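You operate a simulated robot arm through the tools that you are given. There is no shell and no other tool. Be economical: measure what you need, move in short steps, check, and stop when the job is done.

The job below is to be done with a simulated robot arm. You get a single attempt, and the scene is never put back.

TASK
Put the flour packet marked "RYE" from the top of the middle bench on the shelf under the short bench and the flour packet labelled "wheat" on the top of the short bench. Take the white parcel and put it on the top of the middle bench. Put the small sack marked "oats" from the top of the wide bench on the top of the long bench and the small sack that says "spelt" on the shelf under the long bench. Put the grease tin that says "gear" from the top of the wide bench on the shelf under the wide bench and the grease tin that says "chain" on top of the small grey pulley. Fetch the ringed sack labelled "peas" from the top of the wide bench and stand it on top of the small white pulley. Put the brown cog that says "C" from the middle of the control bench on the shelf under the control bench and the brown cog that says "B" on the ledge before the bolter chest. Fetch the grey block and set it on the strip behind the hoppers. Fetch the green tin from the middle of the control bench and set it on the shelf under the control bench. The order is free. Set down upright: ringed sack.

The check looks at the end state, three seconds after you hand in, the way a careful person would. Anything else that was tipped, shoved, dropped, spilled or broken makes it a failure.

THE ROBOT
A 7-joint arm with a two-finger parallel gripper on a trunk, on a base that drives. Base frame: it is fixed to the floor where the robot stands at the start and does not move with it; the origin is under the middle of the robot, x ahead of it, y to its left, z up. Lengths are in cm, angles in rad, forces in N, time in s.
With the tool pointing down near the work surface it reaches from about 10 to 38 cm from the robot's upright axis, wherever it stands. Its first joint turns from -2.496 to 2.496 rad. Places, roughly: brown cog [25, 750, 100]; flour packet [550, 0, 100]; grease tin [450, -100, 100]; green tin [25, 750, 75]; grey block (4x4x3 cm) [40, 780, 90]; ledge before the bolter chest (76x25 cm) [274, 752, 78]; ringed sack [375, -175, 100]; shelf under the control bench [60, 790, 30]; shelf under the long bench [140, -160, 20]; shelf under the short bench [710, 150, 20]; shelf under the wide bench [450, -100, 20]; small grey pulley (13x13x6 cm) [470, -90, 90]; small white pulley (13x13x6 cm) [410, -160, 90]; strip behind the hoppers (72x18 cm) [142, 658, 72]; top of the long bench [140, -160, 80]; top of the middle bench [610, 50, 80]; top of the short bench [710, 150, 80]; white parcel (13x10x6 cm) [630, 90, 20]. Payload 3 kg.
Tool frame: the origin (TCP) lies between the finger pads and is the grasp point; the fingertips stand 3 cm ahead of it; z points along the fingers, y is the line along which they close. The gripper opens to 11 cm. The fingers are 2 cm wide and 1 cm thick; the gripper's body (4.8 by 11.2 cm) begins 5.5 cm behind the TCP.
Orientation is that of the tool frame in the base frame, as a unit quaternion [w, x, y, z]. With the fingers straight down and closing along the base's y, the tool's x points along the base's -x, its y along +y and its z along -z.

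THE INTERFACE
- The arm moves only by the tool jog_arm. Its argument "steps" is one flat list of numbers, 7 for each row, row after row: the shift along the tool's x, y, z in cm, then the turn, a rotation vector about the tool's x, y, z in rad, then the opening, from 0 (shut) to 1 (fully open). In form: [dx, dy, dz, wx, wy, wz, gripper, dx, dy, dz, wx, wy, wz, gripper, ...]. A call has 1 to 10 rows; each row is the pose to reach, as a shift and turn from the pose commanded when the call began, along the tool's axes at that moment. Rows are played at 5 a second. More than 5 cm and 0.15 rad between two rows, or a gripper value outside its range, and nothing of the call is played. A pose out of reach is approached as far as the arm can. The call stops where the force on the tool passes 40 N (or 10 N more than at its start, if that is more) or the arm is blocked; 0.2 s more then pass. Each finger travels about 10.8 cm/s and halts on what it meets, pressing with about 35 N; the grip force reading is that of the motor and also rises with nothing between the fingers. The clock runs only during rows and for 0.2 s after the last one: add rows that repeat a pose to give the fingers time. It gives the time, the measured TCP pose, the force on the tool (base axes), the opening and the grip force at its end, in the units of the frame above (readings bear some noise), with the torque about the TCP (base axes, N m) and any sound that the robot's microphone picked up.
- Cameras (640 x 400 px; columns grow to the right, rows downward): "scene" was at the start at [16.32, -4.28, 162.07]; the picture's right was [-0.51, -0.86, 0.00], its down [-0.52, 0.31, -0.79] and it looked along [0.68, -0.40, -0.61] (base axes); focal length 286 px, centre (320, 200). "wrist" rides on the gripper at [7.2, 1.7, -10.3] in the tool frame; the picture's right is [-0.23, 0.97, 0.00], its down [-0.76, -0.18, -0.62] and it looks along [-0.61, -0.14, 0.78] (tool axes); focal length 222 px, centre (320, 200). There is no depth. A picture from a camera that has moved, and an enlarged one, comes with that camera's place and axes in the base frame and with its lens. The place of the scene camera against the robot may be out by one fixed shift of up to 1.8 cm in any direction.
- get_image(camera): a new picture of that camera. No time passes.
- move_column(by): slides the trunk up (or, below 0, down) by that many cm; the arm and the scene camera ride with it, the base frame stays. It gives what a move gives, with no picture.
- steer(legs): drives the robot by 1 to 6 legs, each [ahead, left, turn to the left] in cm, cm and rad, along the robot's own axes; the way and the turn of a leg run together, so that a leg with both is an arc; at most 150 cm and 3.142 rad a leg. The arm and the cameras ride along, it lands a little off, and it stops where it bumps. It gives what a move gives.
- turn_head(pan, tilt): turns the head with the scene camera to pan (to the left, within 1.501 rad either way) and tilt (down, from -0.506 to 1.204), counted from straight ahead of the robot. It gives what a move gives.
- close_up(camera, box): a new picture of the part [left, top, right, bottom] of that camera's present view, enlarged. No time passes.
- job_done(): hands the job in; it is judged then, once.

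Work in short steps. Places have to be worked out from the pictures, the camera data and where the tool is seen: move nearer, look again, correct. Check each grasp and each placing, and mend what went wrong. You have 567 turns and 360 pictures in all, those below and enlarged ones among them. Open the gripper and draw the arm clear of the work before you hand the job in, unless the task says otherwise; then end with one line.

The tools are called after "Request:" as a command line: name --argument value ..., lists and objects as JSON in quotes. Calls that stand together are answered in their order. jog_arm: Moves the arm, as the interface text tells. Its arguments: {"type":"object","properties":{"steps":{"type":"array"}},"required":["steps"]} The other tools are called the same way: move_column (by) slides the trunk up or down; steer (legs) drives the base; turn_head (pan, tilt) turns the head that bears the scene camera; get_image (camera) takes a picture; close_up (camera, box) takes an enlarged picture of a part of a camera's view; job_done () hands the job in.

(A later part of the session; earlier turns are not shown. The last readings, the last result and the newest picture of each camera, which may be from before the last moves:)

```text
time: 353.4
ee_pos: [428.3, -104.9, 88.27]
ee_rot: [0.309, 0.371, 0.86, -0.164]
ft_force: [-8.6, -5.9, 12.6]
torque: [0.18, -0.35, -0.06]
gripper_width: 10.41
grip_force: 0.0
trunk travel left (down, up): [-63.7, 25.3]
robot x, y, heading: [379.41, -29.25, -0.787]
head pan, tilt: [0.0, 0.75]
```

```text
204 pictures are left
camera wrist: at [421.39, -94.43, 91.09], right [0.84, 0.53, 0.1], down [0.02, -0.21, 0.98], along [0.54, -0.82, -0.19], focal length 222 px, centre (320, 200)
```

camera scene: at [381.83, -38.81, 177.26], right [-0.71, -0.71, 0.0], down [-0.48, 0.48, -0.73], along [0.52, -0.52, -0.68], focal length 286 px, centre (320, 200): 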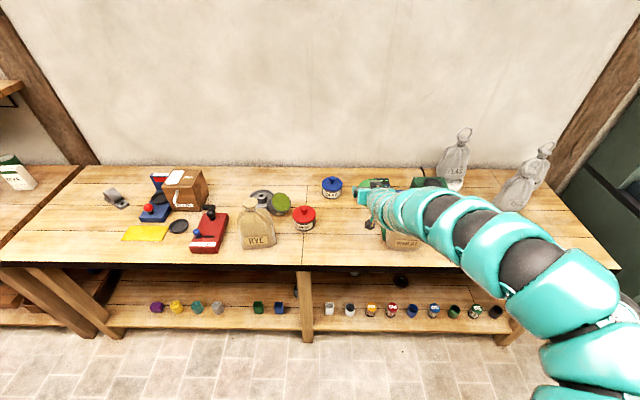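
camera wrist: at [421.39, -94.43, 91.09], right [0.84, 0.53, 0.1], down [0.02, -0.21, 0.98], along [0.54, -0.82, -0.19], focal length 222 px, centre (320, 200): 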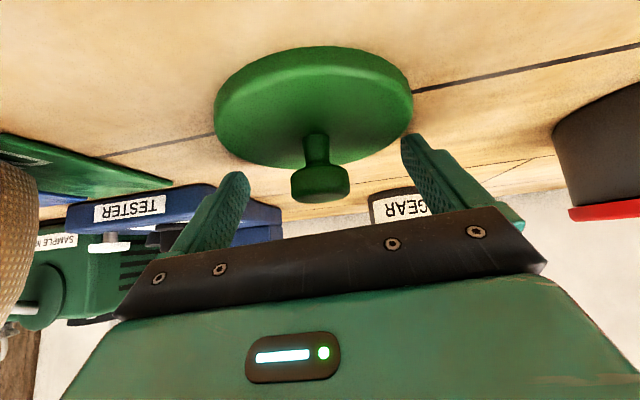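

The lid lies flat, knob up. The tips still press the bench; I rise 2 cm, then more.

Request:
move_column --by 2

Request:
move_column --by 12

Request:
get_image --camera "wrist"

Request:
close_up --camera "scene" --box '[180, 100, 460, 260]'

```text
time: 354.1
ee_pos: [428.44, -104.84, 90.06]
ee_rot: [0.307, 0.371, 0.86, -0.165]
ft_force: [0.2, 0.0, -0.8]
torque: [0.0, 0.0, 0.0]
gripper_width: 10.98
grip_force: 0.1
trunk travel left (down, up): [-65.7, 23.3]
robot x, y, heading: [379.64, -29.59, -0.789]
head pan, tilt: [0.0, 0.75]
```

```text
time: 355.6
ee_pos: [428.35, -104.91, 102.07]
ee_rot: [0.308, 0.372, 0.86, -0.165]
ft_force: [0.4, 0.3, -0.3]
torque: [-0.01, 0.01, 0.0]
gripper_width: 11.02
grip_force: 0.1
trunk travel left (down, up): [-77.7, 11.3]
robot x, y, heading: [379.81, -29.46, -0.789]
head pan, tilt: [0.0, 0.75]
```

```text
203 pictures are left
camera wrist: at [421.58, -94.46, 104.98], right [0.84, 0.53, 0.1], down [0.02, -0.21, 0.98], along [0.54, -0.82, -0.19], focal length 222 px, centre (320, 200)
```

wrist: 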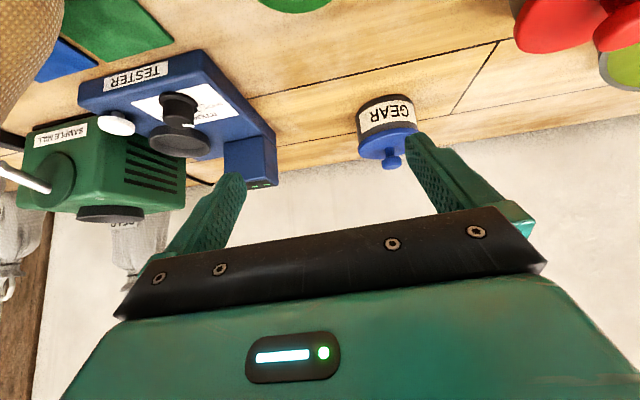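

```text
2.29 times, centred on (320, 180) of scene
camera zoom: at [391.96, -40.72, 166.65], right [-0.71, -0.71, 0.0], down [-0.48, 0.48, -0.73], along [0.52, -0.52, -0.68], focal length 654 px, centre (320, 246)
```

zoom: 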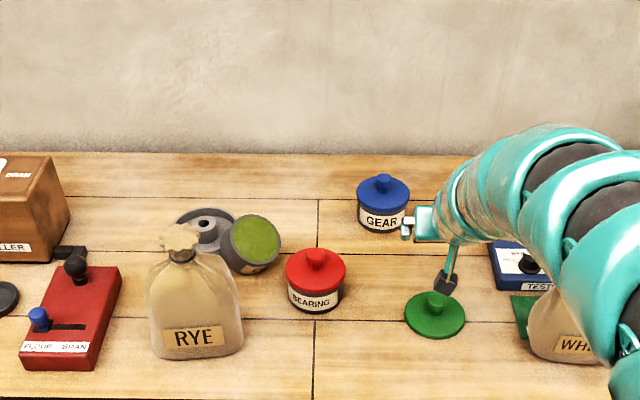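

Lid safe on the bench. I zoom in on the leaning tin to learn its pose.

Request:
close_up --camera "scene" --box '[240, 150, 320, 210]'

```text
6.67 times, centred on (280, 180) of scene
camera zoom: at [391.96, -40.72, 166.65], right [-0.71, -0.71, 0.0], down [-0.48, 0.48, -0.73], along [0.52, -0.52, -0.68], focal length 1909 px, centre (587, 333)
```

zoom: 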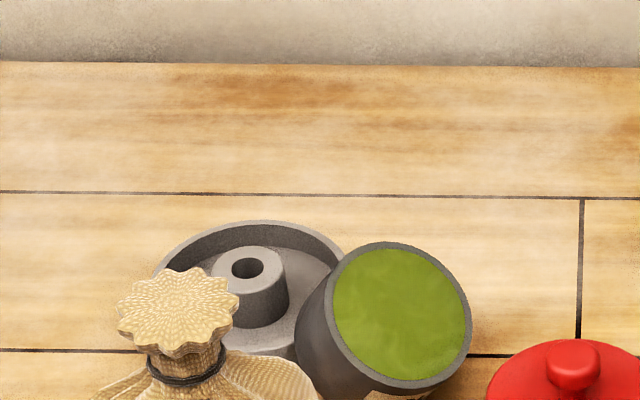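

The opening faces me at about heading −0.23, elevation ~43°, so a 45° tool looks straight into it. I raise, turn left 0.56 rad, and go to a standoff point.

Request:
move_column --by 11

Request:
steer --legs '[[0, 0, 0.558], [-12.9, -23.6, 0]]'

Request:
get_image --camera "wrist"

Request:
get_image --camera "scene"

```text
time: 357.0
ee_pos: [428.47, -104.84, 113.03]
ee_rot: [0.308, 0.372, 0.86, -0.165]
ft_force: [-0.2, -0.6, 0.0]
torque: [0.02, 0.0, -0.01]
gripper_width: 10.98
grip_force: 0.1
trunk travel left (down, up): [-88.7, 0.3]
robot x, y, heading: [379.3, -29.16, -0.786]
head pan, tilt: [0.0, 0.75]
```

```text
time: 360.5
ee_pos: [442.87, -87.96, 113.14]
ee_rot: [0.342, 0.122, 0.929, -0.073]
ft_force: [0.3, -0.2, -0.4]
torque: [0.03, 0.03, -0.03]
gripper_width: 11.02
grip_force: 0.1
trunk travel left (down, up): [-88.7, 0.3]
robot x, y, heading: [361.68, -49.27, -0.231]
head pan, tilt: [0.0, 0.75]
```

```text
200 pictures are left
camera wrist: at [431.59, -82.64, 116.02], right [0.44, 0.89, 0.1], down [0.13, -0.17, 0.98], along [0.89, -0.41, -0.19], focal length 222 px, centre (320, 200)
```

wrist: 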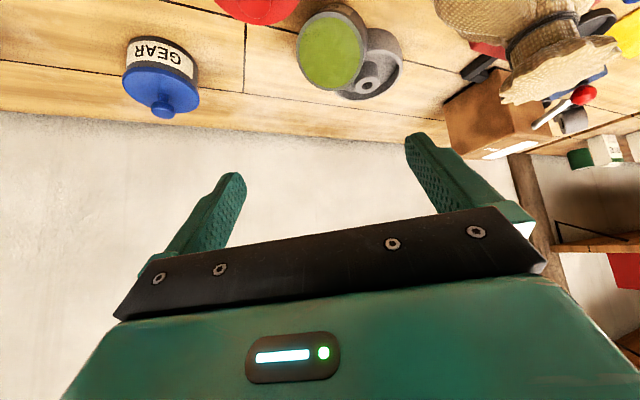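

```text
199 pictures are left
camera scene: at [378.22, -52.99, 177.66], right [-0.23, -0.97, 0.0], down [-0.66, 0.16, -0.73], along [0.71, -0.17, -0.68], focal length 286 px, centre (320, 200)
```

scene: 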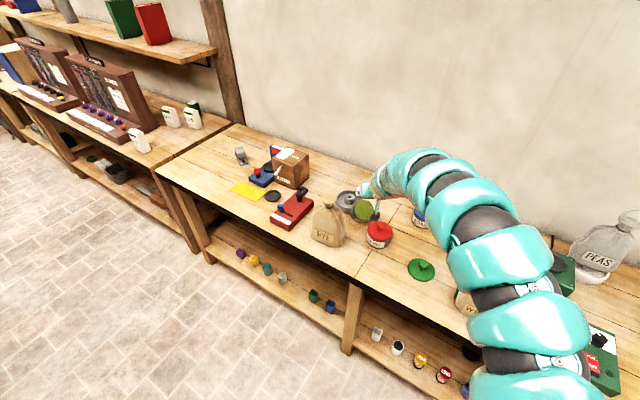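

I enlarge the wrist view on the tin and pulley.

Request:
close_up --camera "wrist" --box '[250, 0, 430, 120]'

Request:
close_up --camera "scene" --box '[320, 170, 410, 250]'

```text
3.33 times, centred on (340, 60) of wrist
camera zoom: at [431.59, -82.64, 116.02], right [0.44, 0.89, 0.1], down [0.13, -0.17, 0.98], along [0.89, -0.41, -0.19], focal length 740 px, centre (253, 667)
```

zoom: 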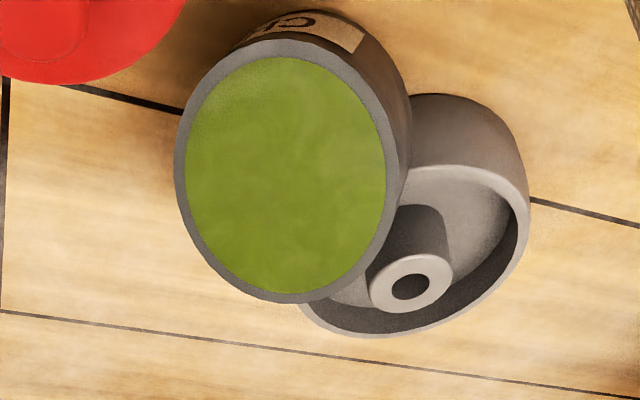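

```text
5.00 times, centred on (365, 210) of scene
camera zoom: at [378.22, -52.99, 177.66], right [-0.23, -0.97, 0.0], down [-0.66, 0.16, -0.73], along [0.71, -0.17, -0.68], focal length 1431 px, centre (95, 150)
```

zoom: 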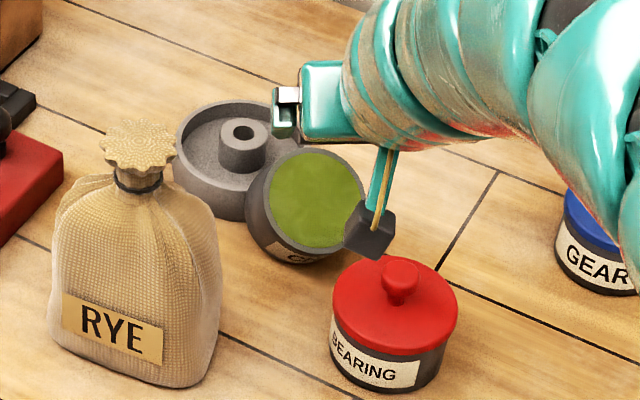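

Combined views: the opening's centre is about (456.6,-90.6,91.7), leaning toward −x by ~33°. A heading near +0.05 fits better and keeps the fingers off the pulley. I re-position.

Request:
steer --legs '[[0, 0, 0.281], [-8.5, -27.2, 0]]'

Request:
get_image --camera "wrist"

Request:
close_up --camera "wrist" --box '[230, 0, 410, 120]'

```text
time: 363.4
ee_pos: [443.34, -91.39, 113.25]
ee_rot: [0.35, -0.012, 0.936, -0.024]
ft_force: [1.0, 0.3, -0.4]
torque: [0.02, 0.02, 0.0]
gripper_width: 11.01
grip_force: 0.0
trunk travel left (down, up): [-88.7, 0.3]
robot x, y, heading: [354.49, -77.04, 0.05]
head pan, tilt: [0.0, 0.75]
```

```text
196 pictures are left
camera wrist: at [431.09, -89.58, 116.01], right [0.17, 0.98, 0.1], down [0.17, -0.13, 0.98], along [0.97, -0.15, -0.19], focal length 222 px, centre (320, 200)
```

wrist: 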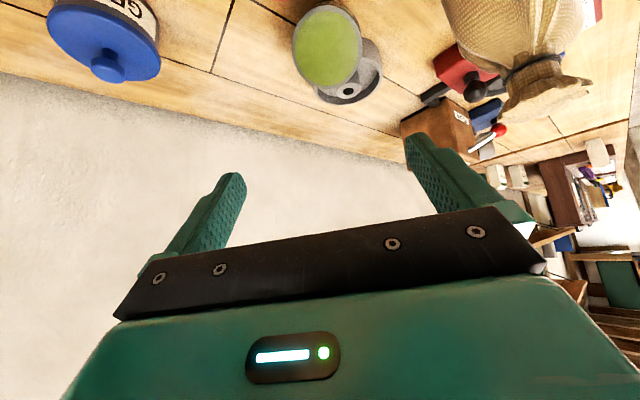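

```text
3.33 times, centred on (320, 60) of wrist
camera zoom: at [431.09, -89.58, 116.01], right [0.17, 0.98, 0.1], down [0.17, -0.13, 0.98], along [0.97, -0.15, -0.19], focal length 740 px, centre (320, 667)
```

zoom: 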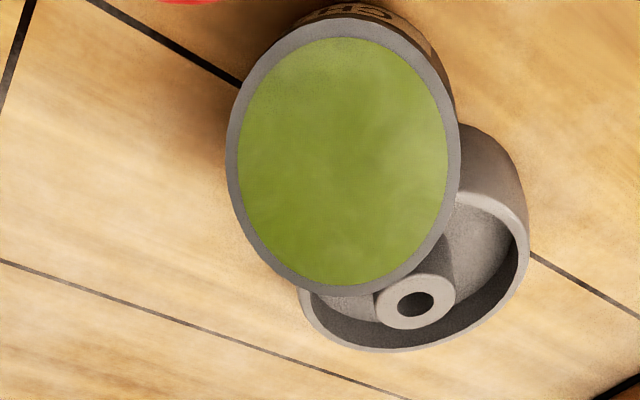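

I drive 13.4 ahead above the tin, lower 12 cm, and check alignment.

Request:
steer --legs '[[13.2, 0.1, 0]]'

Request:
move_column --by -14

Request:
get_image --camera "wrist"

Request:
close_up --camera "scene" --box '[260, 60, 440, 200]'

```text
time: 364.7
ee_pos: [456.66, -90.74, 113.1]
ee_rot: [0.349, -0.01, 0.937, -0.026]
ft_force: [0.5, 0.2, 0.5]
torque: [0.02, 0.01, 0.02]
gripper_width: 11.01
grip_force: 0.1
trunk travel left (down, up): [-88.7, 0.3]
robot x, y, heading: [368.06, -76.39, 0.052]
head pan, tilt: [0.0, 0.75]
```

```text
time: 366.4
ee_pos: [456.58, -90.74, 99.11]
ee_rot: [0.35, -0.012, 0.937, -0.025]
ft_force: [-0.2, 0.7, 0.6]
torque: [0.01, 0.0, 0.0]
gripper_width: 11.02
grip_force: 0.0
trunk travel left (down, up): [-74.7, 14.3]
robot x, y, heading: [367.72, -76.42, 0.048]
head pan, tilt: [0.0, 0.75]
```

```text
194 pictures are left
camera wrist: at [444.31, -88.8, 102.03], right [0.17, 0.98, 0.1], down [0.17, -0.12, 0.98], along [0.97, -0.15, -0.19], focal length 222 px, centre (320, 200)
```

wrist: 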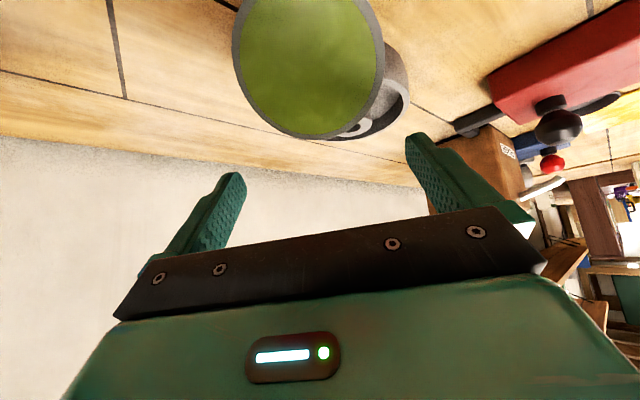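

```text
2.86 times, centred on (350, 130) of scene
camera zoom: at [384.83, -75.4, 163.66], right [0.05, -1.0, 0.0], down [-0.68, -0.03, -0.73], along [0.73, 0.04, -0.68], focal length 818 px, centre (234, 400)
```

zoom: 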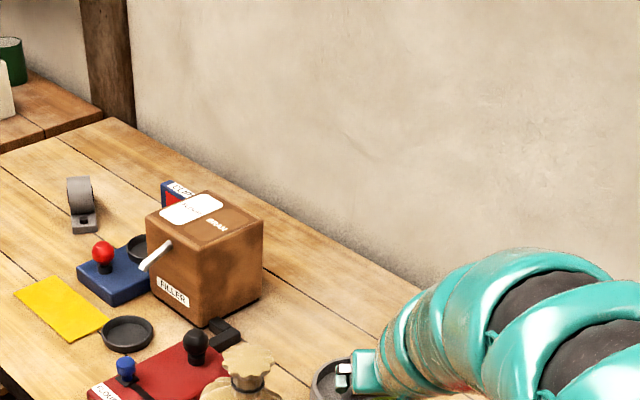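

Aligned within ~0.5 cm. I shift 0.5 left and lower 7 cm, then look.

Request:
jog_arm --steps '[0, 0.5, 0, 0, 0, 0, 1]'

Request:
move_column --by -4

Request:
get_image --camera "wrist"

```text
time: 366.8
ee_pos: [456.56, -90.24, 99.16]
ee_rot: [0.349, -0.011, 0.937, -0.024]
ft_force: [-0.6, -0.3, -0.9]
torque: [0.02, 0.0, 0.01]
gripper_width: 11.01
grip_force: 0.1
trunk travel left (down, up): [-74.7, 14.3]
robot x, y, heading: [367.91, -76.57, 0.05]
head pan, tilt: [0.0, 0.75]
```

```text
time: 367.6
ee_pos: [456.51, -90.23, 95.16]
ee_rot: [0.35, -0.01, 0.937, -0.025]
ft_force: [0.1, -0.1, 0.2]
torque: [-0.04, -0.03, 0.0]
gripper_width: 10.99
grip_force: 0.0
trunk travel left (down, up): [-70.7, 18.3]
robot x, y, heading: [367.78, -76.11, 0.053]
head pan, tilt: [0.0, 0.75]
```

```text
192 pictures are left
camera wrist: at [444.31, -88.29, 97.97], right [0.17, 0.98, 0.1], down [0.17, -0.12, 0.98], along [0.97, -0.15, -0.19], focal length 222 px, centre (320, 200)
```

wrist: 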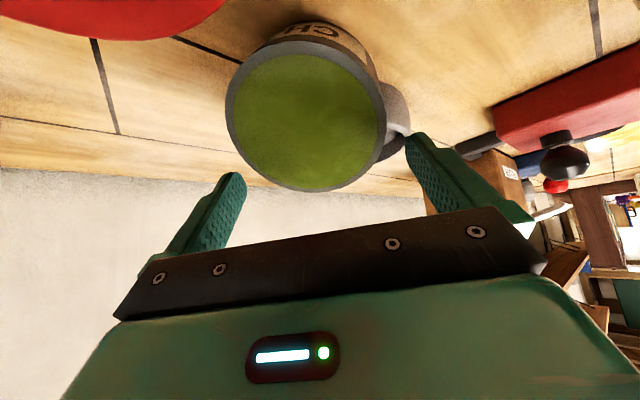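

By its apparent size the opening's centre is at (455.6,-90.3,90.8). I lower 4.2 cm and look before closing.

Request:
move_column --by -4.2

Request:
get_image --camera "wrist"

```text
time: 368.4
ee_pos: [456.55, -90.23, 90.94]
ee_rot: [0.349, -0.011, 0.937, -0.024]
ft_force: [-0.4, 0.3, 0.4]
torque: [-0.01, -0.02, 0.04]
gripper_width: 10.98
grip_force: 0.0
trunk travel left (down, up): [-66.5, 22.5]
robot x, y, heading: [367.79, -76.46, 0.048]
head pan, tilt: [0.0, 0.75]
```

```text
191 pictures are left
camera wrist: at [444.31, -88.29, 93.78], right [0.17, 0.98, 0.1], down [0.17, -0.12, 0.98], along [0.97, -0.15, -0.19], focal length 222 px, centre (320, 200)
```

wrist: 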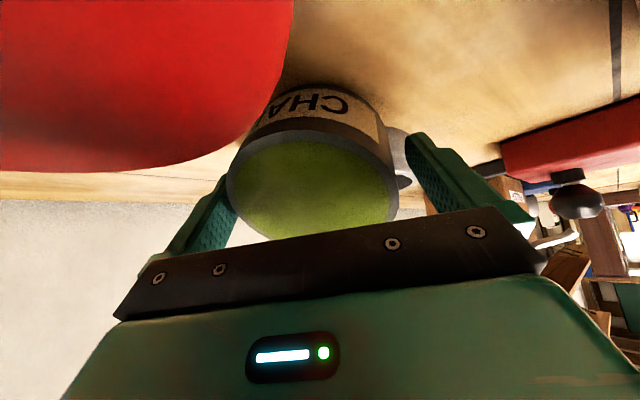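

The tin is between the fingers. I close gently.

Request:
jog_arm --steps '[0, 0, 0, 0, 0, 0, 0.95, 0, 0, 0, 0, 0, 0, 0.9, 0, 0, 0, 0, 0, 0, 0.85, 0, 0, 0, 0, 0, 0, 0.8, 0, 0, 0, 0, 0, 0, 0.6, 0, 0, 0, 0, 0, 0, 0.6]'

Request:
get_image --camera "wrist"

```text
time: 369.9
ee_pos: [456.44, -90.28, 90.8]
ee_rot: [0.348, -0.011, 0.937, -0.025]
ft_force: [-1.9, -1.6, 2.7]
torque: [0.13, -0.28, 0.02]
gripper_width: 9.42
grip_force: 35.3
trunk travel left (down, up): [-66.5, 22.5]
robot x, y, heading: [367.81, -76.67, 0.049]
head pan, tilt: [0.0, 0.75]
```

```text
190 pictures are left
camera wrist: at [444.27, -88.32, 93.81], right [0.17, 0.98, 0.1], down [0.17, -0.12, 0.98], along [0.97, -0.15, -0.19], focal length 222 px, centre (320, 200)
```

wrist: 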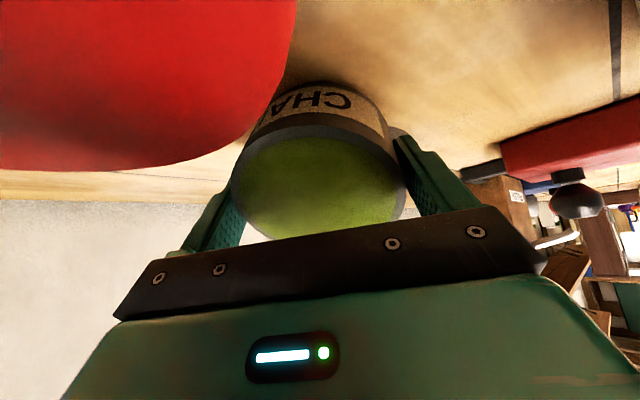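

Gripped. I lift 14 cm.

Request:
move_column --by 3

Request:
move_column --by 15

Request:
get_image --camera "wrist"

Request:
get_image --camera "scene"

```text
time: 370.6
ee_pos: [456.7, -90.18, 93.61]
ee_rot: [0.347, -0.011, 0.937, -0.024]
ft_force: [0.9, -0.2, -9.7]
torque: [0.01, 0.08, -0.01]
gripper_width: 9.09
grip_force: 34.8
trunk travel left (down, up): [-69.5, 19.5]
robot x, y, heading: [367.81, -76.37, 0.054]
head pan, tilt: [0.0, 0.75]
```

```text
time: 372.4
ee_pos: [456.5, -90.27, 108.77]
ee_rot: [0.348, -0.011, 0.937, -0.024]
ft_force: [-0.2, 0.4, -9.0]
torque: [-0.02, 0.09, 0.01]
gripper_width: 9.06
grip_force: 35.4
trunk travel left (down, up): [-84.5, 4.5]
robot x, y, heading: [367.71, -76.5, 0.051]
head pan, tilt: [0.0, 0.75]
```

```text
189 pictures are left
camera wrist: at [444.42, -88.32, 111.64], right [0.17, 0.98, 0.1], down [0.17, -0.12, 0.98], along [0.97, -0.15, -0.19], focal length 222 px, centre (320, 200)
```

wrist: 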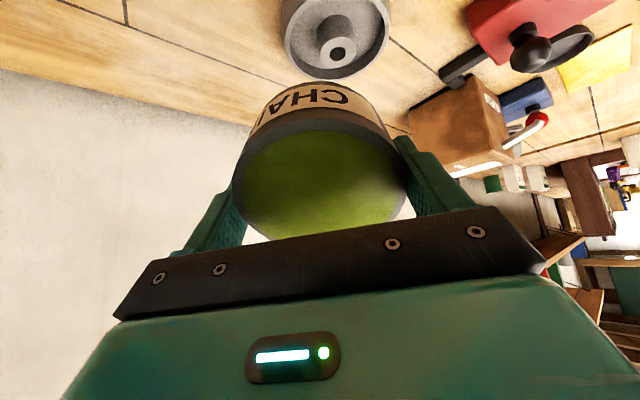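

```text
188 pictures are left
camera scene: at [385.03, -75.45, 173.43], right [0.05, -1.0, 0.0], down [-0.68, -0.03, -0.73], along [0.73, 0.04, -0.68], focal length 286 px, centre (320, 200)
```

scene: 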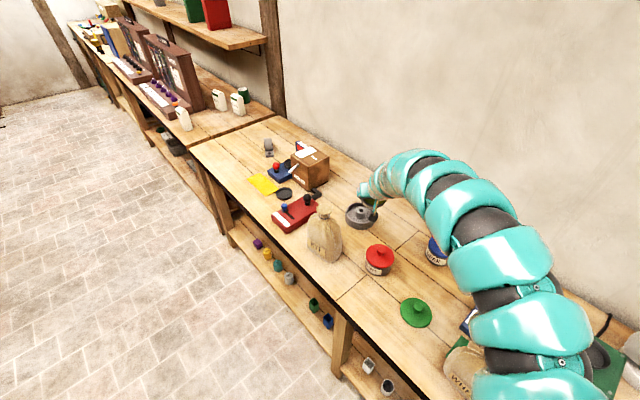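

The tin is held straight (9.06 cm). The hub centre is at about (465.2,-88.4). I retract and raise the arm a little while steepening the tool by 0.42 rad to bring the tin upright.

Request:
jog_arm --steps '[0.2, 0, -2.8, 0, 0.1, 0, 0.6, 0.4, 0, -5.6, 0, 0.2, 0, 0.6, 0.6, 0, -8.4, 0, 0.31, 0, 0.6, 0.8, 0, -11.3, 0, 0.42, 0, 0.6]'

Request:
get_image --camera "wrist"

Request:
get_image --camera "scene"

```text
time: 373.4
ee_pos: [448.6, -89.76, 116.7]
ee_rot: [0.143, -0.005, 0.989, -0.027]
ft_force: [-0.2, -0.4, -9.9]
torque: [0.04, 0.05, 0.02]
gripper_width: 9.06
grip_force: 35.7
out of reach, approached as far as the arm can: row 1
trunk travel left (down, up): [-84.5, 4.5]
robot x, y, heading: [367.47, -76.56, 0.054]
head pan, tilt: [0.0, 0.75]
```

```text
187 pictures are left
camera wrist: at [438.74, -87.69, 124.4], right [0.21, 0.98, 0.01], down [0.55, -0.13, 0.82], along [0.8, -0.17, -0.57], focal length 222 px, centre (320, 200)
```

wrist: 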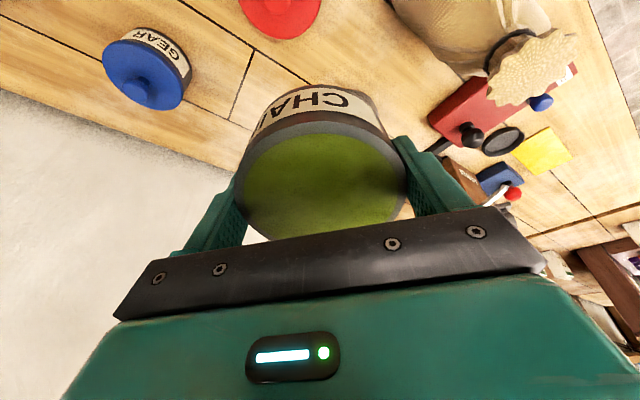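

```text
186 pictures are left
camera scene: at [385.06, -75.54, 173.43], right [0.05, -1.0, 0.0], down [-0.68, -0.03, -0.73], along [0.73, 0.04, -0.68], focal length 286 px, centre (320, 200)
```

scene: 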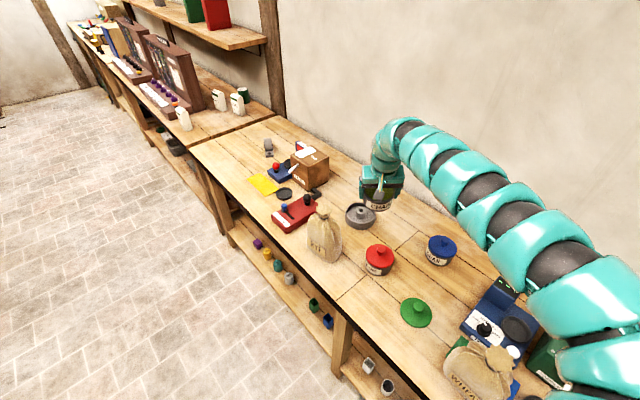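

I zoom in to check whether the tin is level.

Request:
close_up --camera "scene" --box '[330, 140, 430, 240]'

Request:
close_up --camera "wrist" --box '[200, 60, 440, 260]'

```text
4.00 times, centred on (380, 190) of scene
camera zoom: at [385.06, -75.54, 173.43], right [0.05, -1.0, 0.0], down [-0.68, -0.03, -0.73], along [0.73, 0.04, -0.68], focal length 1145 px, centre (80, 240)
```

zoom: 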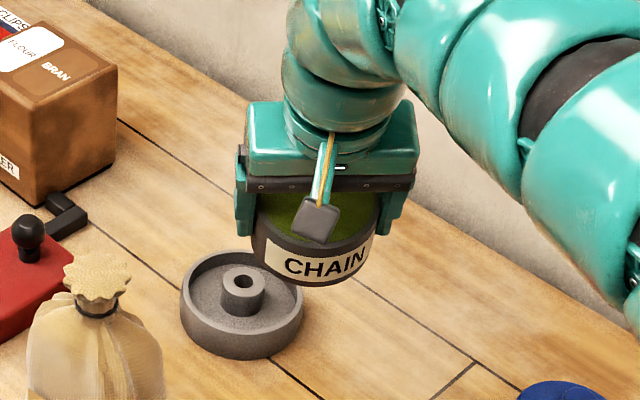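

```text
2.00 times, centred on (320, 160) of wrist
camera zoom: at [438.74, -87.69, 124.4], right [0.21, 0.98, 0.01], down [0.55, -0.13, 0.82], along [0.8, -0.17, -0.57], focal length 444 px, centre (320, 280)
```

zoom: 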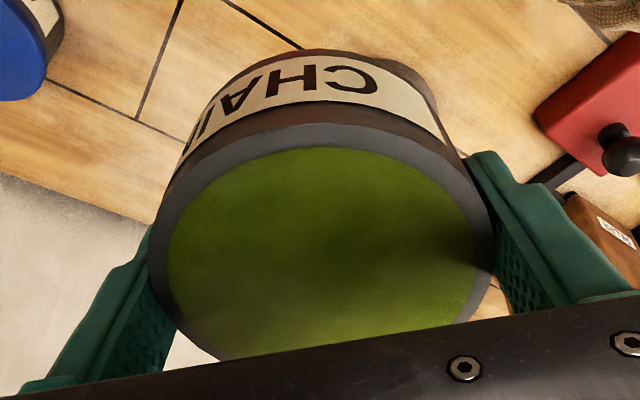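

Hard to be sure of level by eye, so I first set the tin on flat bench between BEARING and the pulley, where it will level itself, and regrip vertically. I move 2 ahead, 1.5 right and lower 21 cm.

Request:
steer --legs '[[2.2, -1.3, 0]]'

Request:
move_column --by -21

Request:
get_image --camera "wrist"

Request:
close_up --camera "scene" --box '[310, 80, 430, 200]'

```text
time: 374.2
ee_pos: [450.92, -90.95, 116.79]
ee_rot: [0.145, -0.007, 0.989, -0.025]
ft_force: [0.2, 0.5, -9.8]
torque: [0.01, 0.06, 0.01]
gripper_width: 9.08
grip_force: 35.3
trunk travel left (down, up): [-84.5, 4.5]
robot x, y, heading: [370.21, -77.41, 0.051]
head pan, tilt: [0.0, 0.75]
```

```text
time: 376.4
ee_pos: [451.0, -90.94, 96.07]
ee_rot: [0.148, -0.005, 0.989, -0.027]
ft_force: [12.8, -1.0, 22.0]
torque: [0.16, 0.42, -0.06]
gripper_width: 9.04
grip_force: 35.1
trunk travel left (down, up): [-63.5, 25.5]
robot x, y, heading: [370.38, -77.45, 0.051]
head pan, tilt: [0.0, 0.75]
```

```text
183 pictures are left
camera wrist: at [440.98, -88.8, 103.67], right [0.22, 0.98, 0.01], down [0.55, -0.13, 0.83], along [0.81, -0.17, -0.56], focal length 222 px, centre (320, 200)
```

wrist: 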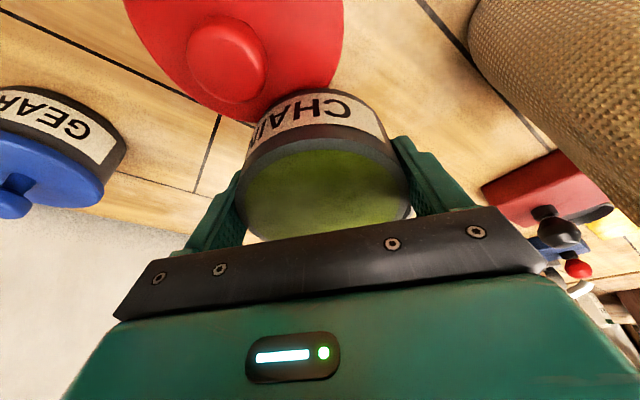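

```text
3.33 times, centred on (370, 140) of scene
camera zoom: at [387.03, -76.59, 152.5], right [0.05, -1.0, 0.0], down [-0.68, -0.03, -0.73], along [0.73, 0.04, -0.68], focal length 954 px, centre (153, 400)
```

zoom: 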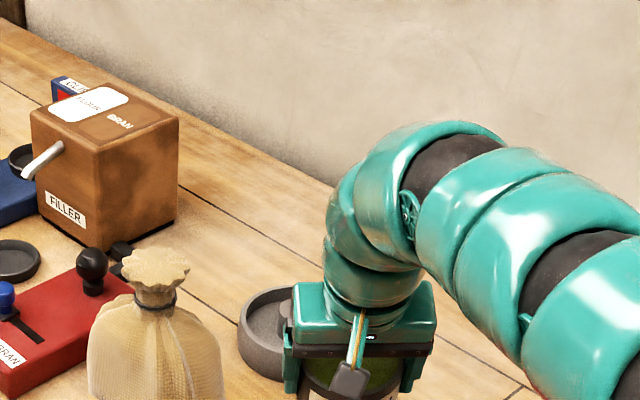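

The tin touched BEARING's lid. I rise at once and check.

Request:
move_column --by 8

Request:
get_image --camera "wrist"

Request:
close_up --camera "scene" --box '[310, 120, 450, 260]'

```text
time: 377.6
ee_pos: [450.8, -90.97, 103.89]
ee_rot: [0.145, -0.005, 0.989, -0.026]
ft_force: [0.2, 0.8, -9.1]
torque: [-0.01, 0.06, -0.01]
gripper_width: 9.09
grip_force: 34.8
trunk travel left (down, up): [-71.5, 17.5]
robot x, y, heading: [369.74, -77.52, 0.048]
head pan, tilt: [0.0, 0.75]
```

```text
181 pictures are left
camera wrist: at [441.04, -88.77, 111.36], right [0.21, 0.98, 0.01], down [0.55, -0.13, 0.82], along [0.81, -0.17, -0.57], focal length 222 px, centre (320, 200)
```

wrist: 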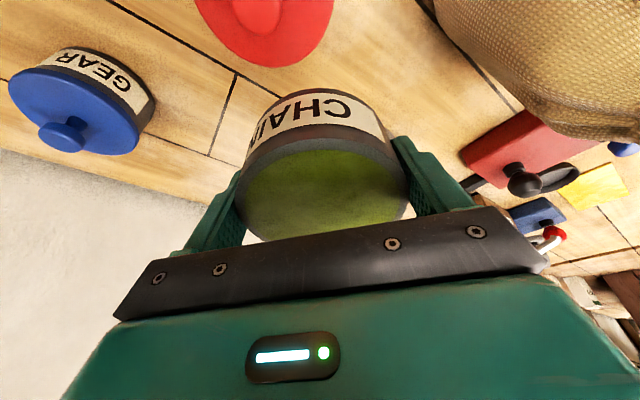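

```text
2.86 times, centred on (380, 190) of scene
camera zoom: at [387.3, -76.64, 160.43], right [0.05, -1.0, 0.0], down [-0.68, -0.03, -0.73], along [0.73, 0.04, -0.68], focal length 818 px, centre (149, 229)
```

zoom: 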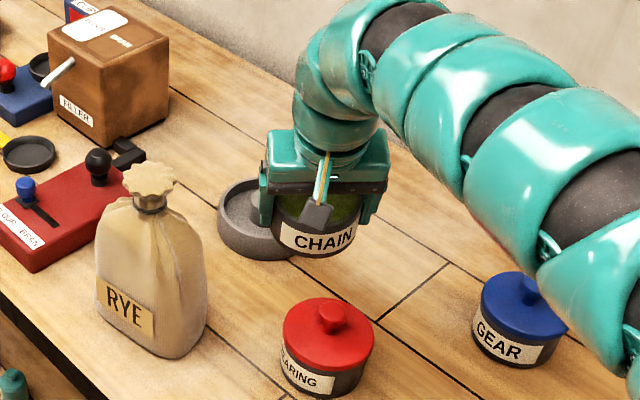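

BEARING stands at (445,-92.5), nearer than I assumed; it looks undisturbed. A free flat spot is (460,-104), between GEAR and the pulley. I rise 8 cm and move there: 9 ahead, 13.5 right.

Request:
move_column --by 10

Request:
steer --legs '[[9, -13.5, 0]]'

Request:
get_image --camera "wrist"

Request:
close_up --camera "scene" --box '[280, 120, 460, 260]'

```text
time: 378.9
ee_pos: [450.95, -90.95, 113.69]
ee_rot: [0.144, -0.005, 0.989, -0.026]
ft_force: [0.0, -0.3, -9.6]
torque: [0.03, 0.06, 0.01]
gripper_width: 9.09
grip_force: 34.4
trunk travel left (down, up): [-81.5, 7.5]
robot x, y, heading: [369.88, -77.75, 0.052]
head pan, tilt: [0.0, 0.75]
```

```text
time: 380.4
ee_pos: [460.5, -104.55, 113.64]
ee_rot: [0.145, -0.005, 0.989, -0.026]
ft_force: [0.0, -1.0, -9.4]
torque: [0.03, 0.05, 0.02]
gripper_width: 9.07
grip_force: 34.9
trunk travel left (down, up): [-81.5, 7.5]
robot x, y, heading: [379.77, -90.57, 0.051]
head pan, tilt: [0.0, 0.75]
```

```text
179 pictures are left
camera wrist: at [450.69, -102.17, 121.35], right [0.22, 0.98, 0.01], down [0.55, -0.13, 0.82], along [0.81, -0.17, -0.57], focal length 222 px, centre (320, 200)
```

wrist: 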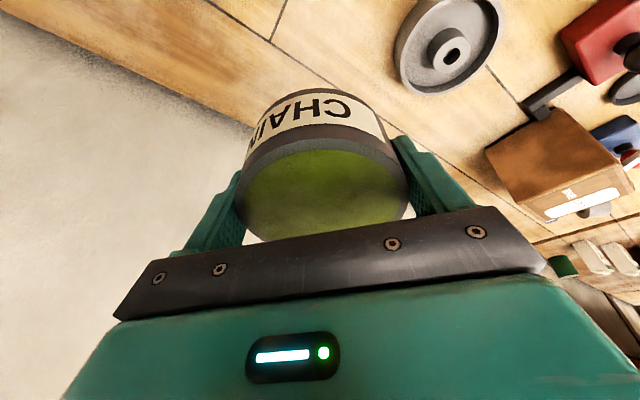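

```text
2.86 times, centred on (370, 190) of scene
camera zoom: at [396.99, -89.93, 170.43], right [0.05, -1.0, 0.0], down [-0.68, -0.03, -0.73], along [0.73, 0.04, -0.68], focal length 818 px, centre (177, 229)
```

zoom: 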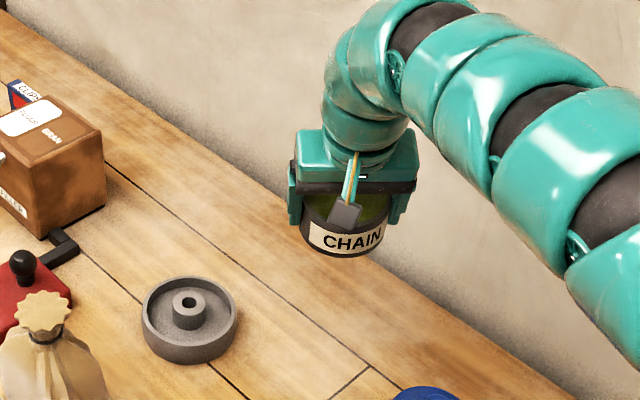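

Free below. I lower 19 cm and creep to contact.

Request:
move_column --by -19

Request:
move_column --by -1.5

Request:
move_column --by -0.8

```text
time: 382.4
ee_pos: [460.33, -104.3, 94.88]
ee_rot: [0.145, -0.004, 0.989, -0.027]
ft_force: [-0.2, -0.2, -9.5]
torque: [0.01, 0.01, -0.02]
gripper_width: 9.08
grip_force: 34.7
trunk travel left (down, up): [-62.5, 26.5]
robot x, y, heading: [379.79, -90.58, 0.047]
head pan, tilt: [0.0, 0.75]
```

```text
time: 383.1
ee_pos: [460.36, -104.26, 93.31]
ee_rot: [0.145, -0.005, 0.989, -0.026]
ft_force: [0.8, -0.7, -9.0]
torque: [-0.01, 0.03, 0.01]
gripper_width: 9.06
grip_force: 34.1
trunk travel left (down, up): [-61.0, 28.0]
robot x, y, heading: [379.15, -90.81, 0.048]
head pan, tilt: [0.0, 0.75]
```

```text
time: 383.6
ee_pos: [460.54, -104.31, 92.46]
ee_rot: [0.144, -0.004, 0.989, -0.027]
ft_force: [0.1, -0.2, -9.5]
torque: [0.03, 0.07, 0.03]
gripper_width: 9.07
grip_force: 34.7
trunk travel left (down, up): [-60.2, 28.8]
robot x, y, heading: [379.64, -90.81, 0.052]
head pan, tilt: [0.0, 0.75]
```

Request:
move_column --by -0.6

Request:
move_column --by -0.5

Request:
move_column --by -0.5

```text
time: 384.2
ee_pos: [460.48, -104.31, 91.88]
ee_rot: [0.144, -0.005, 0.989, -0.027]
ft_force: [-1.1, 1.0, -8.7]
torque: [0.01, 0.06, 0.0]
gripper_width: 9.05
grip_force: 34.8
trunk travel left (down, up): [-59.6, 29.4]
robot x, y, heading: [379.5, -90.81, 0.048]
head pan, tilt: [0.0, 0.75]
```

```text
time: 384.7
ee_pos: [460.5, -104.38, 91.44]
ee_rot: [0.144, -0.005, 0.989, -0.025]
ft_force: [-0.6, -0.4, -8.4]
torque: [-0.01, 0.03, 0.01]
gripper_width: 9.08
grip_force: 35.3
trunk travel left (down, up): [-59.1, 29.9]
robot x, y, heading: [379.75, -90.55, 0.048]
head pan, tilt: [0.0, 0.75]
```

```text
time: 385.3
ee_pos: [460.52, -104.38, 90.83]
ee_rot: [0.144, -0.004, 0.989, -0.026]
ft_force: [0.3, -0.4, -9.4]
torque: [0.03, 0.1, 0.04]
gripper_width: 9.08
grip_force: 35.1
trunk travel left (down, up): [-58.6, 30.4]
robot x, y, heading: [379.66, -90.53, 0.046]
head pan, tilt: [0.0, 0.75]
```

Request:
move_column --by -0.6

Request:
move_column --by -0.5

Request:
close_up --camera "scene" --box '[310, 90, 430, 200]'

```text
time: 385.8
ee_pos: [460.43, -104.21, 90.24]
ee_rot: [0.144, -0.004, 0.989, -0.026]
ft_force: [-0.4, 0.3, -9.1]
torque: [-0.01, 0.08, -0.02]
gripper_width: 9.06
grip_force: 35.5
trunk travel left (down, up): [-58.0, 31.0]
robot x, y, heading: [379.17, -90.67, 0.048]
head pan, tilt: [0.0, 0.75]
```

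```text
time: 386.4
ee_pos: [460.43, -104.23, 89.72]
ee_rot: [0.144, -0.005, 0.989, -0.027]
ft_force: [-0.1, -0.2, -10.3]
torque: [-0.02, 0.07, -0.07]
gripper_width: 9.07
grip_force: 34.6
trunk travel left (down, up): [-57.5, 31.5]
robot x, y, heading: [379.65, -91.03, 0.051]
head pan, tilt: [0.0, 0.75]
```

```text
3.64 times, centred on (370, 145) of scene
camera zoom: at [396.84, -89.79, 146.44], right [0.05, -1.0, 0.0], down [-0.68, -0.03, -0.73], along [0.73, 0.04, -0.68], focal length 1041 px, centre (138, 400)
```

zoom: 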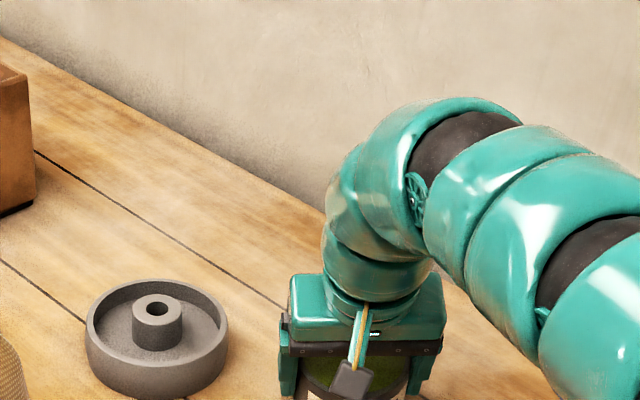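

Not yet touching. I continue.

Request:
move_column --by -0.6

Request:
move_column --by -0.6

Request:
move_column --by -0.5

```text
time: 386.9
ee_pos: [460.46, -104.4, 89.55]
ee_rot: [0.149, -0.005, 0.988, -0.027]
ft_force: [6.0, 0.3, 21.9]
torque: [0.58, 0.66, -0.06]
gripper_width: 9.1
grip_force: 35.2
trunk travel left (down, up): [-56.9, 32.1]
robot x, y, heading: [379.73, -90.71, 0.046]
head pan, tilt: [0.0, 0.75]
```

```text
time: 387.4
ee_pos: [460.4, -104.34, 88.75]
ee_rot: [0.148, -0.004, 0.989, -0.027]
ft_force: [10.4, -2.7, 22.2]
torque: [0.78, 0.31, -0.24]
gripper_width: 9.09
grip_force: 34.9
trunk travel left (down, up): [-56.3, 32.7]
robot x, y, heading: [379.49, -90.53, 0.057]
head pan, tilt: [0.0, 0.75]
```

```text
time: 388.0
ee_pos: [460.36, -104.32, 88.41]
ee_rot: [0.148, -0.004, 0.989, -0.026]
ft_force: [8.6, -6.6, 35.3]
torque: [1.39, 0.26, -0.12]
gripper_width: 9.15
grip_force: 34.8
trunk travel left (down, up): [-55.8, 33.2]
robot x, y, heading: [380.08, -90.8, 0.044]
head pan, tilt: [0.0, 0.75]
```

The tin touched and levelled itself under light pressure. I open and rise to check.

Request:
move_column --by 0.4

Request:
jog_arm --steps '[0, 0, 0, 0, 0, 0, 0.85, 0, 0, 0, 0, 0, 0, 0.9, 0, 0, 0, 0, 0, 0, 1, 0, 0, 0, 0, 0, 0, 1]'

Request:
move_column --by 9

Request:
get_image --camera "wrist"

```text
time: 388.5
ee_pos: [460.17, -104.35, 88.44]
ee_rot: [0.144, -0.004, 0.989, -0.026]
ft_force: [2.2, -6.0, 10.0]
torque: [0.54, 0.03, -0.14]
gripper_width: 9.09
grip_force: 34.8
trunk travel left (down, up): [-56.2, 32.8]
robot x, y, heading: [379.63, -90.51, 0.046]
head pan, tilt: [0.0, 0.75]
```

```text
time: 389.5
ee_pos: [460.36, -104.25, 88.6]
ee_rot: [0.145, -0.004, 0.989, -0.026]
ft_force: [0.7, -0.1, 0.2]
torque: [0.01, 0.02, 0.0]
gripper_width: 11.03
grip_force: 0.1
trunk travel left (down, up): [-56.2, 32.8]
robot x, y, heading: [379.14, -90.89, 0.053]
head pan, tilt: [0.0, 0.75]
```

```text
time: 390.8
ee_pos: [460.37, -104.2, 97.55]
ee_rot: [0.145, -0.005, 0.989, -0.026]
ft_force: [0.5, -0.3, 0.1]
torque: [-0.04, -0.01, 0.0]
gripper_width: 11.03
grip_force: 0.1
trunk travel left (down, up): [-65.2, 23.8]
robot x, y, heading: [379.36, -91.3, 0.048]
head pan, tilt: [0.0, 0.75]
```

```text
176 pictures are left
camera wrist: at [450.54, -102.07, 105.16], right [0.22, 0.98, 0.01], down [0.55, -0.13, 0.82], along [0.81, -0.17, -0.57], focal length 222 px, centre (320, 200)
```

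wrist: 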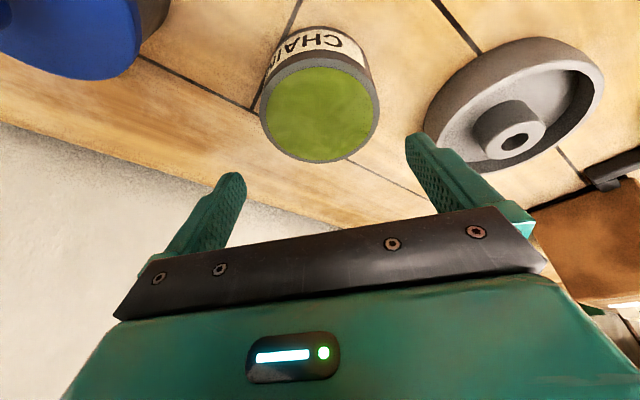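

CHAIN stands upright on flat bench. Now I'll fetch the lid by its knob: raise, make the tool vertical.

Request:
move_column --by 16

Request:
jog_arm --steps '[0.7, 0, -1.3, 0, 0.1, 0, 1, 1.4, 0, -2.6, 0, 0.2, 0, 1, 2.0, 0, -3.7, 0, 0.292, 0, 1]'

Request:
steer --legs '[[-28, 0, 0]]'

Request:
get_image --camera "wrist"

```text
time: 392.6
ee_pos: [460.39, -104.32, 113.6]
ee_rot: [0.145, -0.004, 0.989, -0.027]
ft_force: [0.6, 0.5, -0.4]
torque: [0.03, -0.03, -0.03]
gripper_width: 11.02
grip_force: 0.0
trunk travel left (down, up): [-81.2, 7.8]
robot x, y, heading: [379.85, -90.83, 0.047]
head pan, tilt: [0.0, 0.75]
```

```text
time: 393.4
ee_pos: [457.39, -104.15, 116.5]
ee_rot: [-0.001, 0.001, 1.0, -0.028]
ft_force: [-0.2, 0.0, 0.6]
torque: [-0.01, -0.04, 0.04]
gripper_width: 11.01
grip_force: 0.1
trunk travel left (down, up): [-81.2, 7.8]
robot x, y, heading: [379.83, -90.58, 0.046]
head pan, tilt: [0.0, 0.75]
```

```text
time: 395.3
ee_pos: [429.61, -105.55, 116.57]
ee_rot: [0.0, -0.001, 1.0, -0.027]
ft_force: [0.1, -0.5, -0.1]
torque: [-0.03, -0.01, 0.0]
gripper_width: 11.01
grip_force: 0.0
trunk travel left (down, up): [-81.2, 7.8]
robot x, y, heading: [352.02, -91.84, 0.048]
head pan, tilt: [0.0, 0.75]
```

```text
175 pictures are left
camera wrist: at [422.39, -103.2, 126.74], right [0.23, 0.97, -0.05], down [0.76, -0.14, 0.63], along [0.61, -0.18, -0.77], focal length 222 px, centre (320, 200)
```

wrist: 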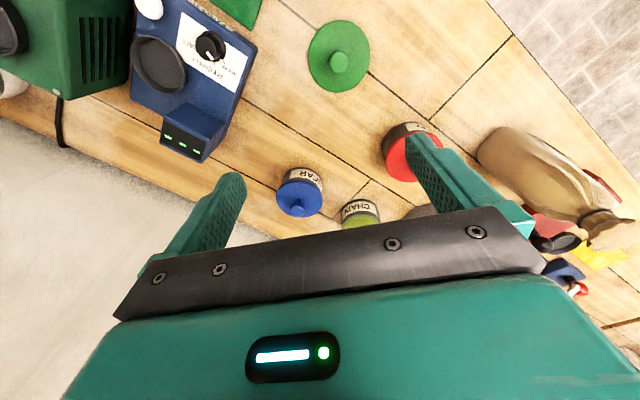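

I correct a slight roll, and move over the lid's knob at about (427.2,-103.5).

Request:
jog_arm --steps '[0, 0, 0, -0.054, 0, 0, 1, 0, 0, 0, -0.054, 0, 0, 1]'

Request:
steer --legs '[[-2.3, 2.1, 0]]'

Request:
move_column --by -19

Request:
get_image --camera "wrist"

```text
time: 395.9
ee_pos: [429.61, -105.46, 116.58]
ee_rot: [0.0, -0.001, 1.0, 0.0]
ft_force: [1.0, 0.6, 0.3]
torque: [-0.01, 0.0, -0.01]
gripper_width: 11.0
grip_force: 0.2
trunk travel left (down, up): [-81.2, 7.8]
robot x, y, heading: [351.63, -92.34, 0.046]
head pan, tilt: [0.0, 0.75]
```

```text
time: 396.8
ee_pos: [427.23, -103.34, 116.74]
ee_rot: [0.001, 0.001, 1.0, -0.001]
ft_force: [0.2, 0.0, -0.2]
torque: [-0.05, -0.03, 0.01]
gripper_width: 11.01
grip_force: 0.1
trunk travel left (down, up): [-81.2, 7.8]
robot x, y, heading: [349.54, -90.07, 0.047]
head pan, tilt: [0.0, 0.75]
```

```text
time: 398.9
ee_pos: [427.3, -103.57, 97.68]
ee_rot: [-0.001, 0.0, 1.0, 0.0]
ft_force: [0.5, -0.3, -0.8]
torque: [0.03, 0.01, 0.0]
gripper_width: 10.99
grip_force: 0.0
trunk travel left (down, up): [-62.2, 26.8]
robot x, y, heading: [349.79, -89.7, 0.051]
head pan, tilt: [0.0, 0.75]
```

```text
174 pictures are left
camera wrist: at [420.07, -101.71, 107.82], right [0.23, 0.97, 0.0], down [0.76, -0.18, 0.62], along [0.61, -0.14, -0.78], focal length 222 px, centre (320, 200)
```

wrist: 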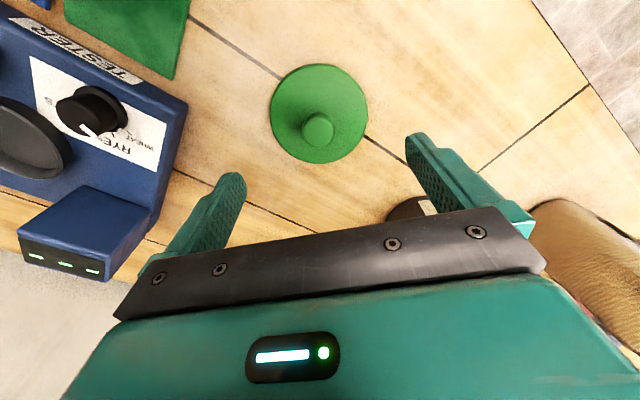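

Centred. I lower 7 cm, then gently to lid contact.

Request:
move_column --by -7

Request:
close_up --camera "wrist" --box '[200, 60, 440, 240]'

```text
time: 399.9
ee_pos: [427.35, -103.57, 90.61]
ee_rot: [0.0, 0.0, 1.0, 0.0]
ft_force: [0.1, -0.2, -0.1]
torque: [0.02, -0.01, -0.04]
gripper_width: 11.0
grip_force: 0.0
trunk travel left (down, up): [-55.2, 33.8]
robot x, y, heading: [349.41, -89.72, 0.046]
head pan, tilt: [0.0, 0.75]
```

```text
2.22 times, centred on (320, 150) of wrist
camera zoom: at [420.07, -101.71, 100.83], right [0.23, 0.97, 0.0], down [0.76, -0.18, 0.62], along [0.61, -0.14, -0.78], focal length 494 px, centre (320, 311)
```

zoom: 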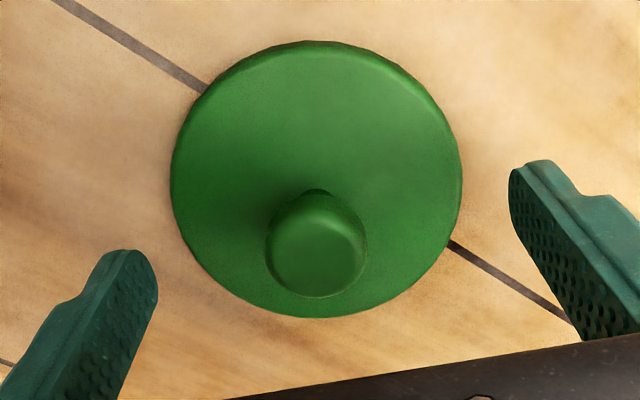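

I lower 0.8 and close on the knob.

Request:
move_column --by -0.8

Request:
jog_arm --steps '[0, 0, 0, 0, 0, 0, 0.6, 0, 0, 0, 0, 0, 0, 0.3, 0, 0, 0, 0, 0, 0, 0, 0, 0, 0, 0, 0, 0, 0, 0, 0, 0, 0, 0, 0, 0, 0, 0, 0, 0, 0, 0, 0]'

Request:
move_column --by 25

Request:
get_image --camera "wrist"

```text
time: 400.5
ee_pos: [427.34, -103.64, 89.8]
ee_rot: [-0.001, 0.0, 1.0, 0.0]
ft_force: [-0.5, -0.5, 0.2]
torque: [0.02, -0.02, -0.01]
gripper_width: 11.0
grip_force: 0.0
trunk travel left (down, up): [-54.4, 34.6]
robot x, y, heading: [349.7, -89.85, 0.05]
head pan, tilt: [0.0, 0.75]
```

```text
time: 401.9
ee_pos: [427.32, -103.44, 89.77]
ee_rot: [0.0, 0.0, 1.0, -0.001]
ft_force: [0.1, 1.0, 0.2]
torque: [0.01, 0.02, 0.02]
gripper_width: 2.81
grip_force: 35.0
trunk travel left (down, up): [-54.4, 34.6]
robot x, y, heading: [349.61, -89.88, 0.049]
head pan, tilt: [0.0, 0.75]
```

```text
time: 404.5
ee_pos: [427.26, -103.44, 114.69]
ee_rot: [0.0, 0.0, 1.0, 0.0]
ft_force: [0.1, 0.2, -0.4]
torque: [0.0, 0.01, 0.0]
gripper_width: 2.78
grip_force: 34.8
trunk travel left (down, up): [-79.4, 9.6]
robot x, y, heading: [349.52, -90.38, 0.044]
head pan, tilt: [0.0, 0.75]
```

```text
172 pictures are left
camera wrist: at [420.09, -101.72, 124.99], right [0.23, 0.97, 0.0], down [0.76, -0.18, 0.62], along [0.61, -0.14, -0.78], focal length 222 px, centre (320, 200)
```

wrist: 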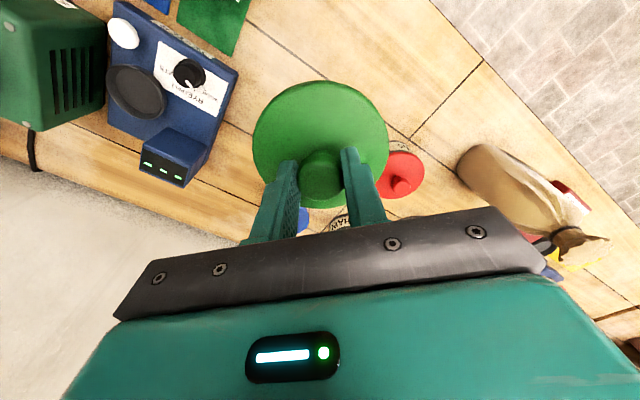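

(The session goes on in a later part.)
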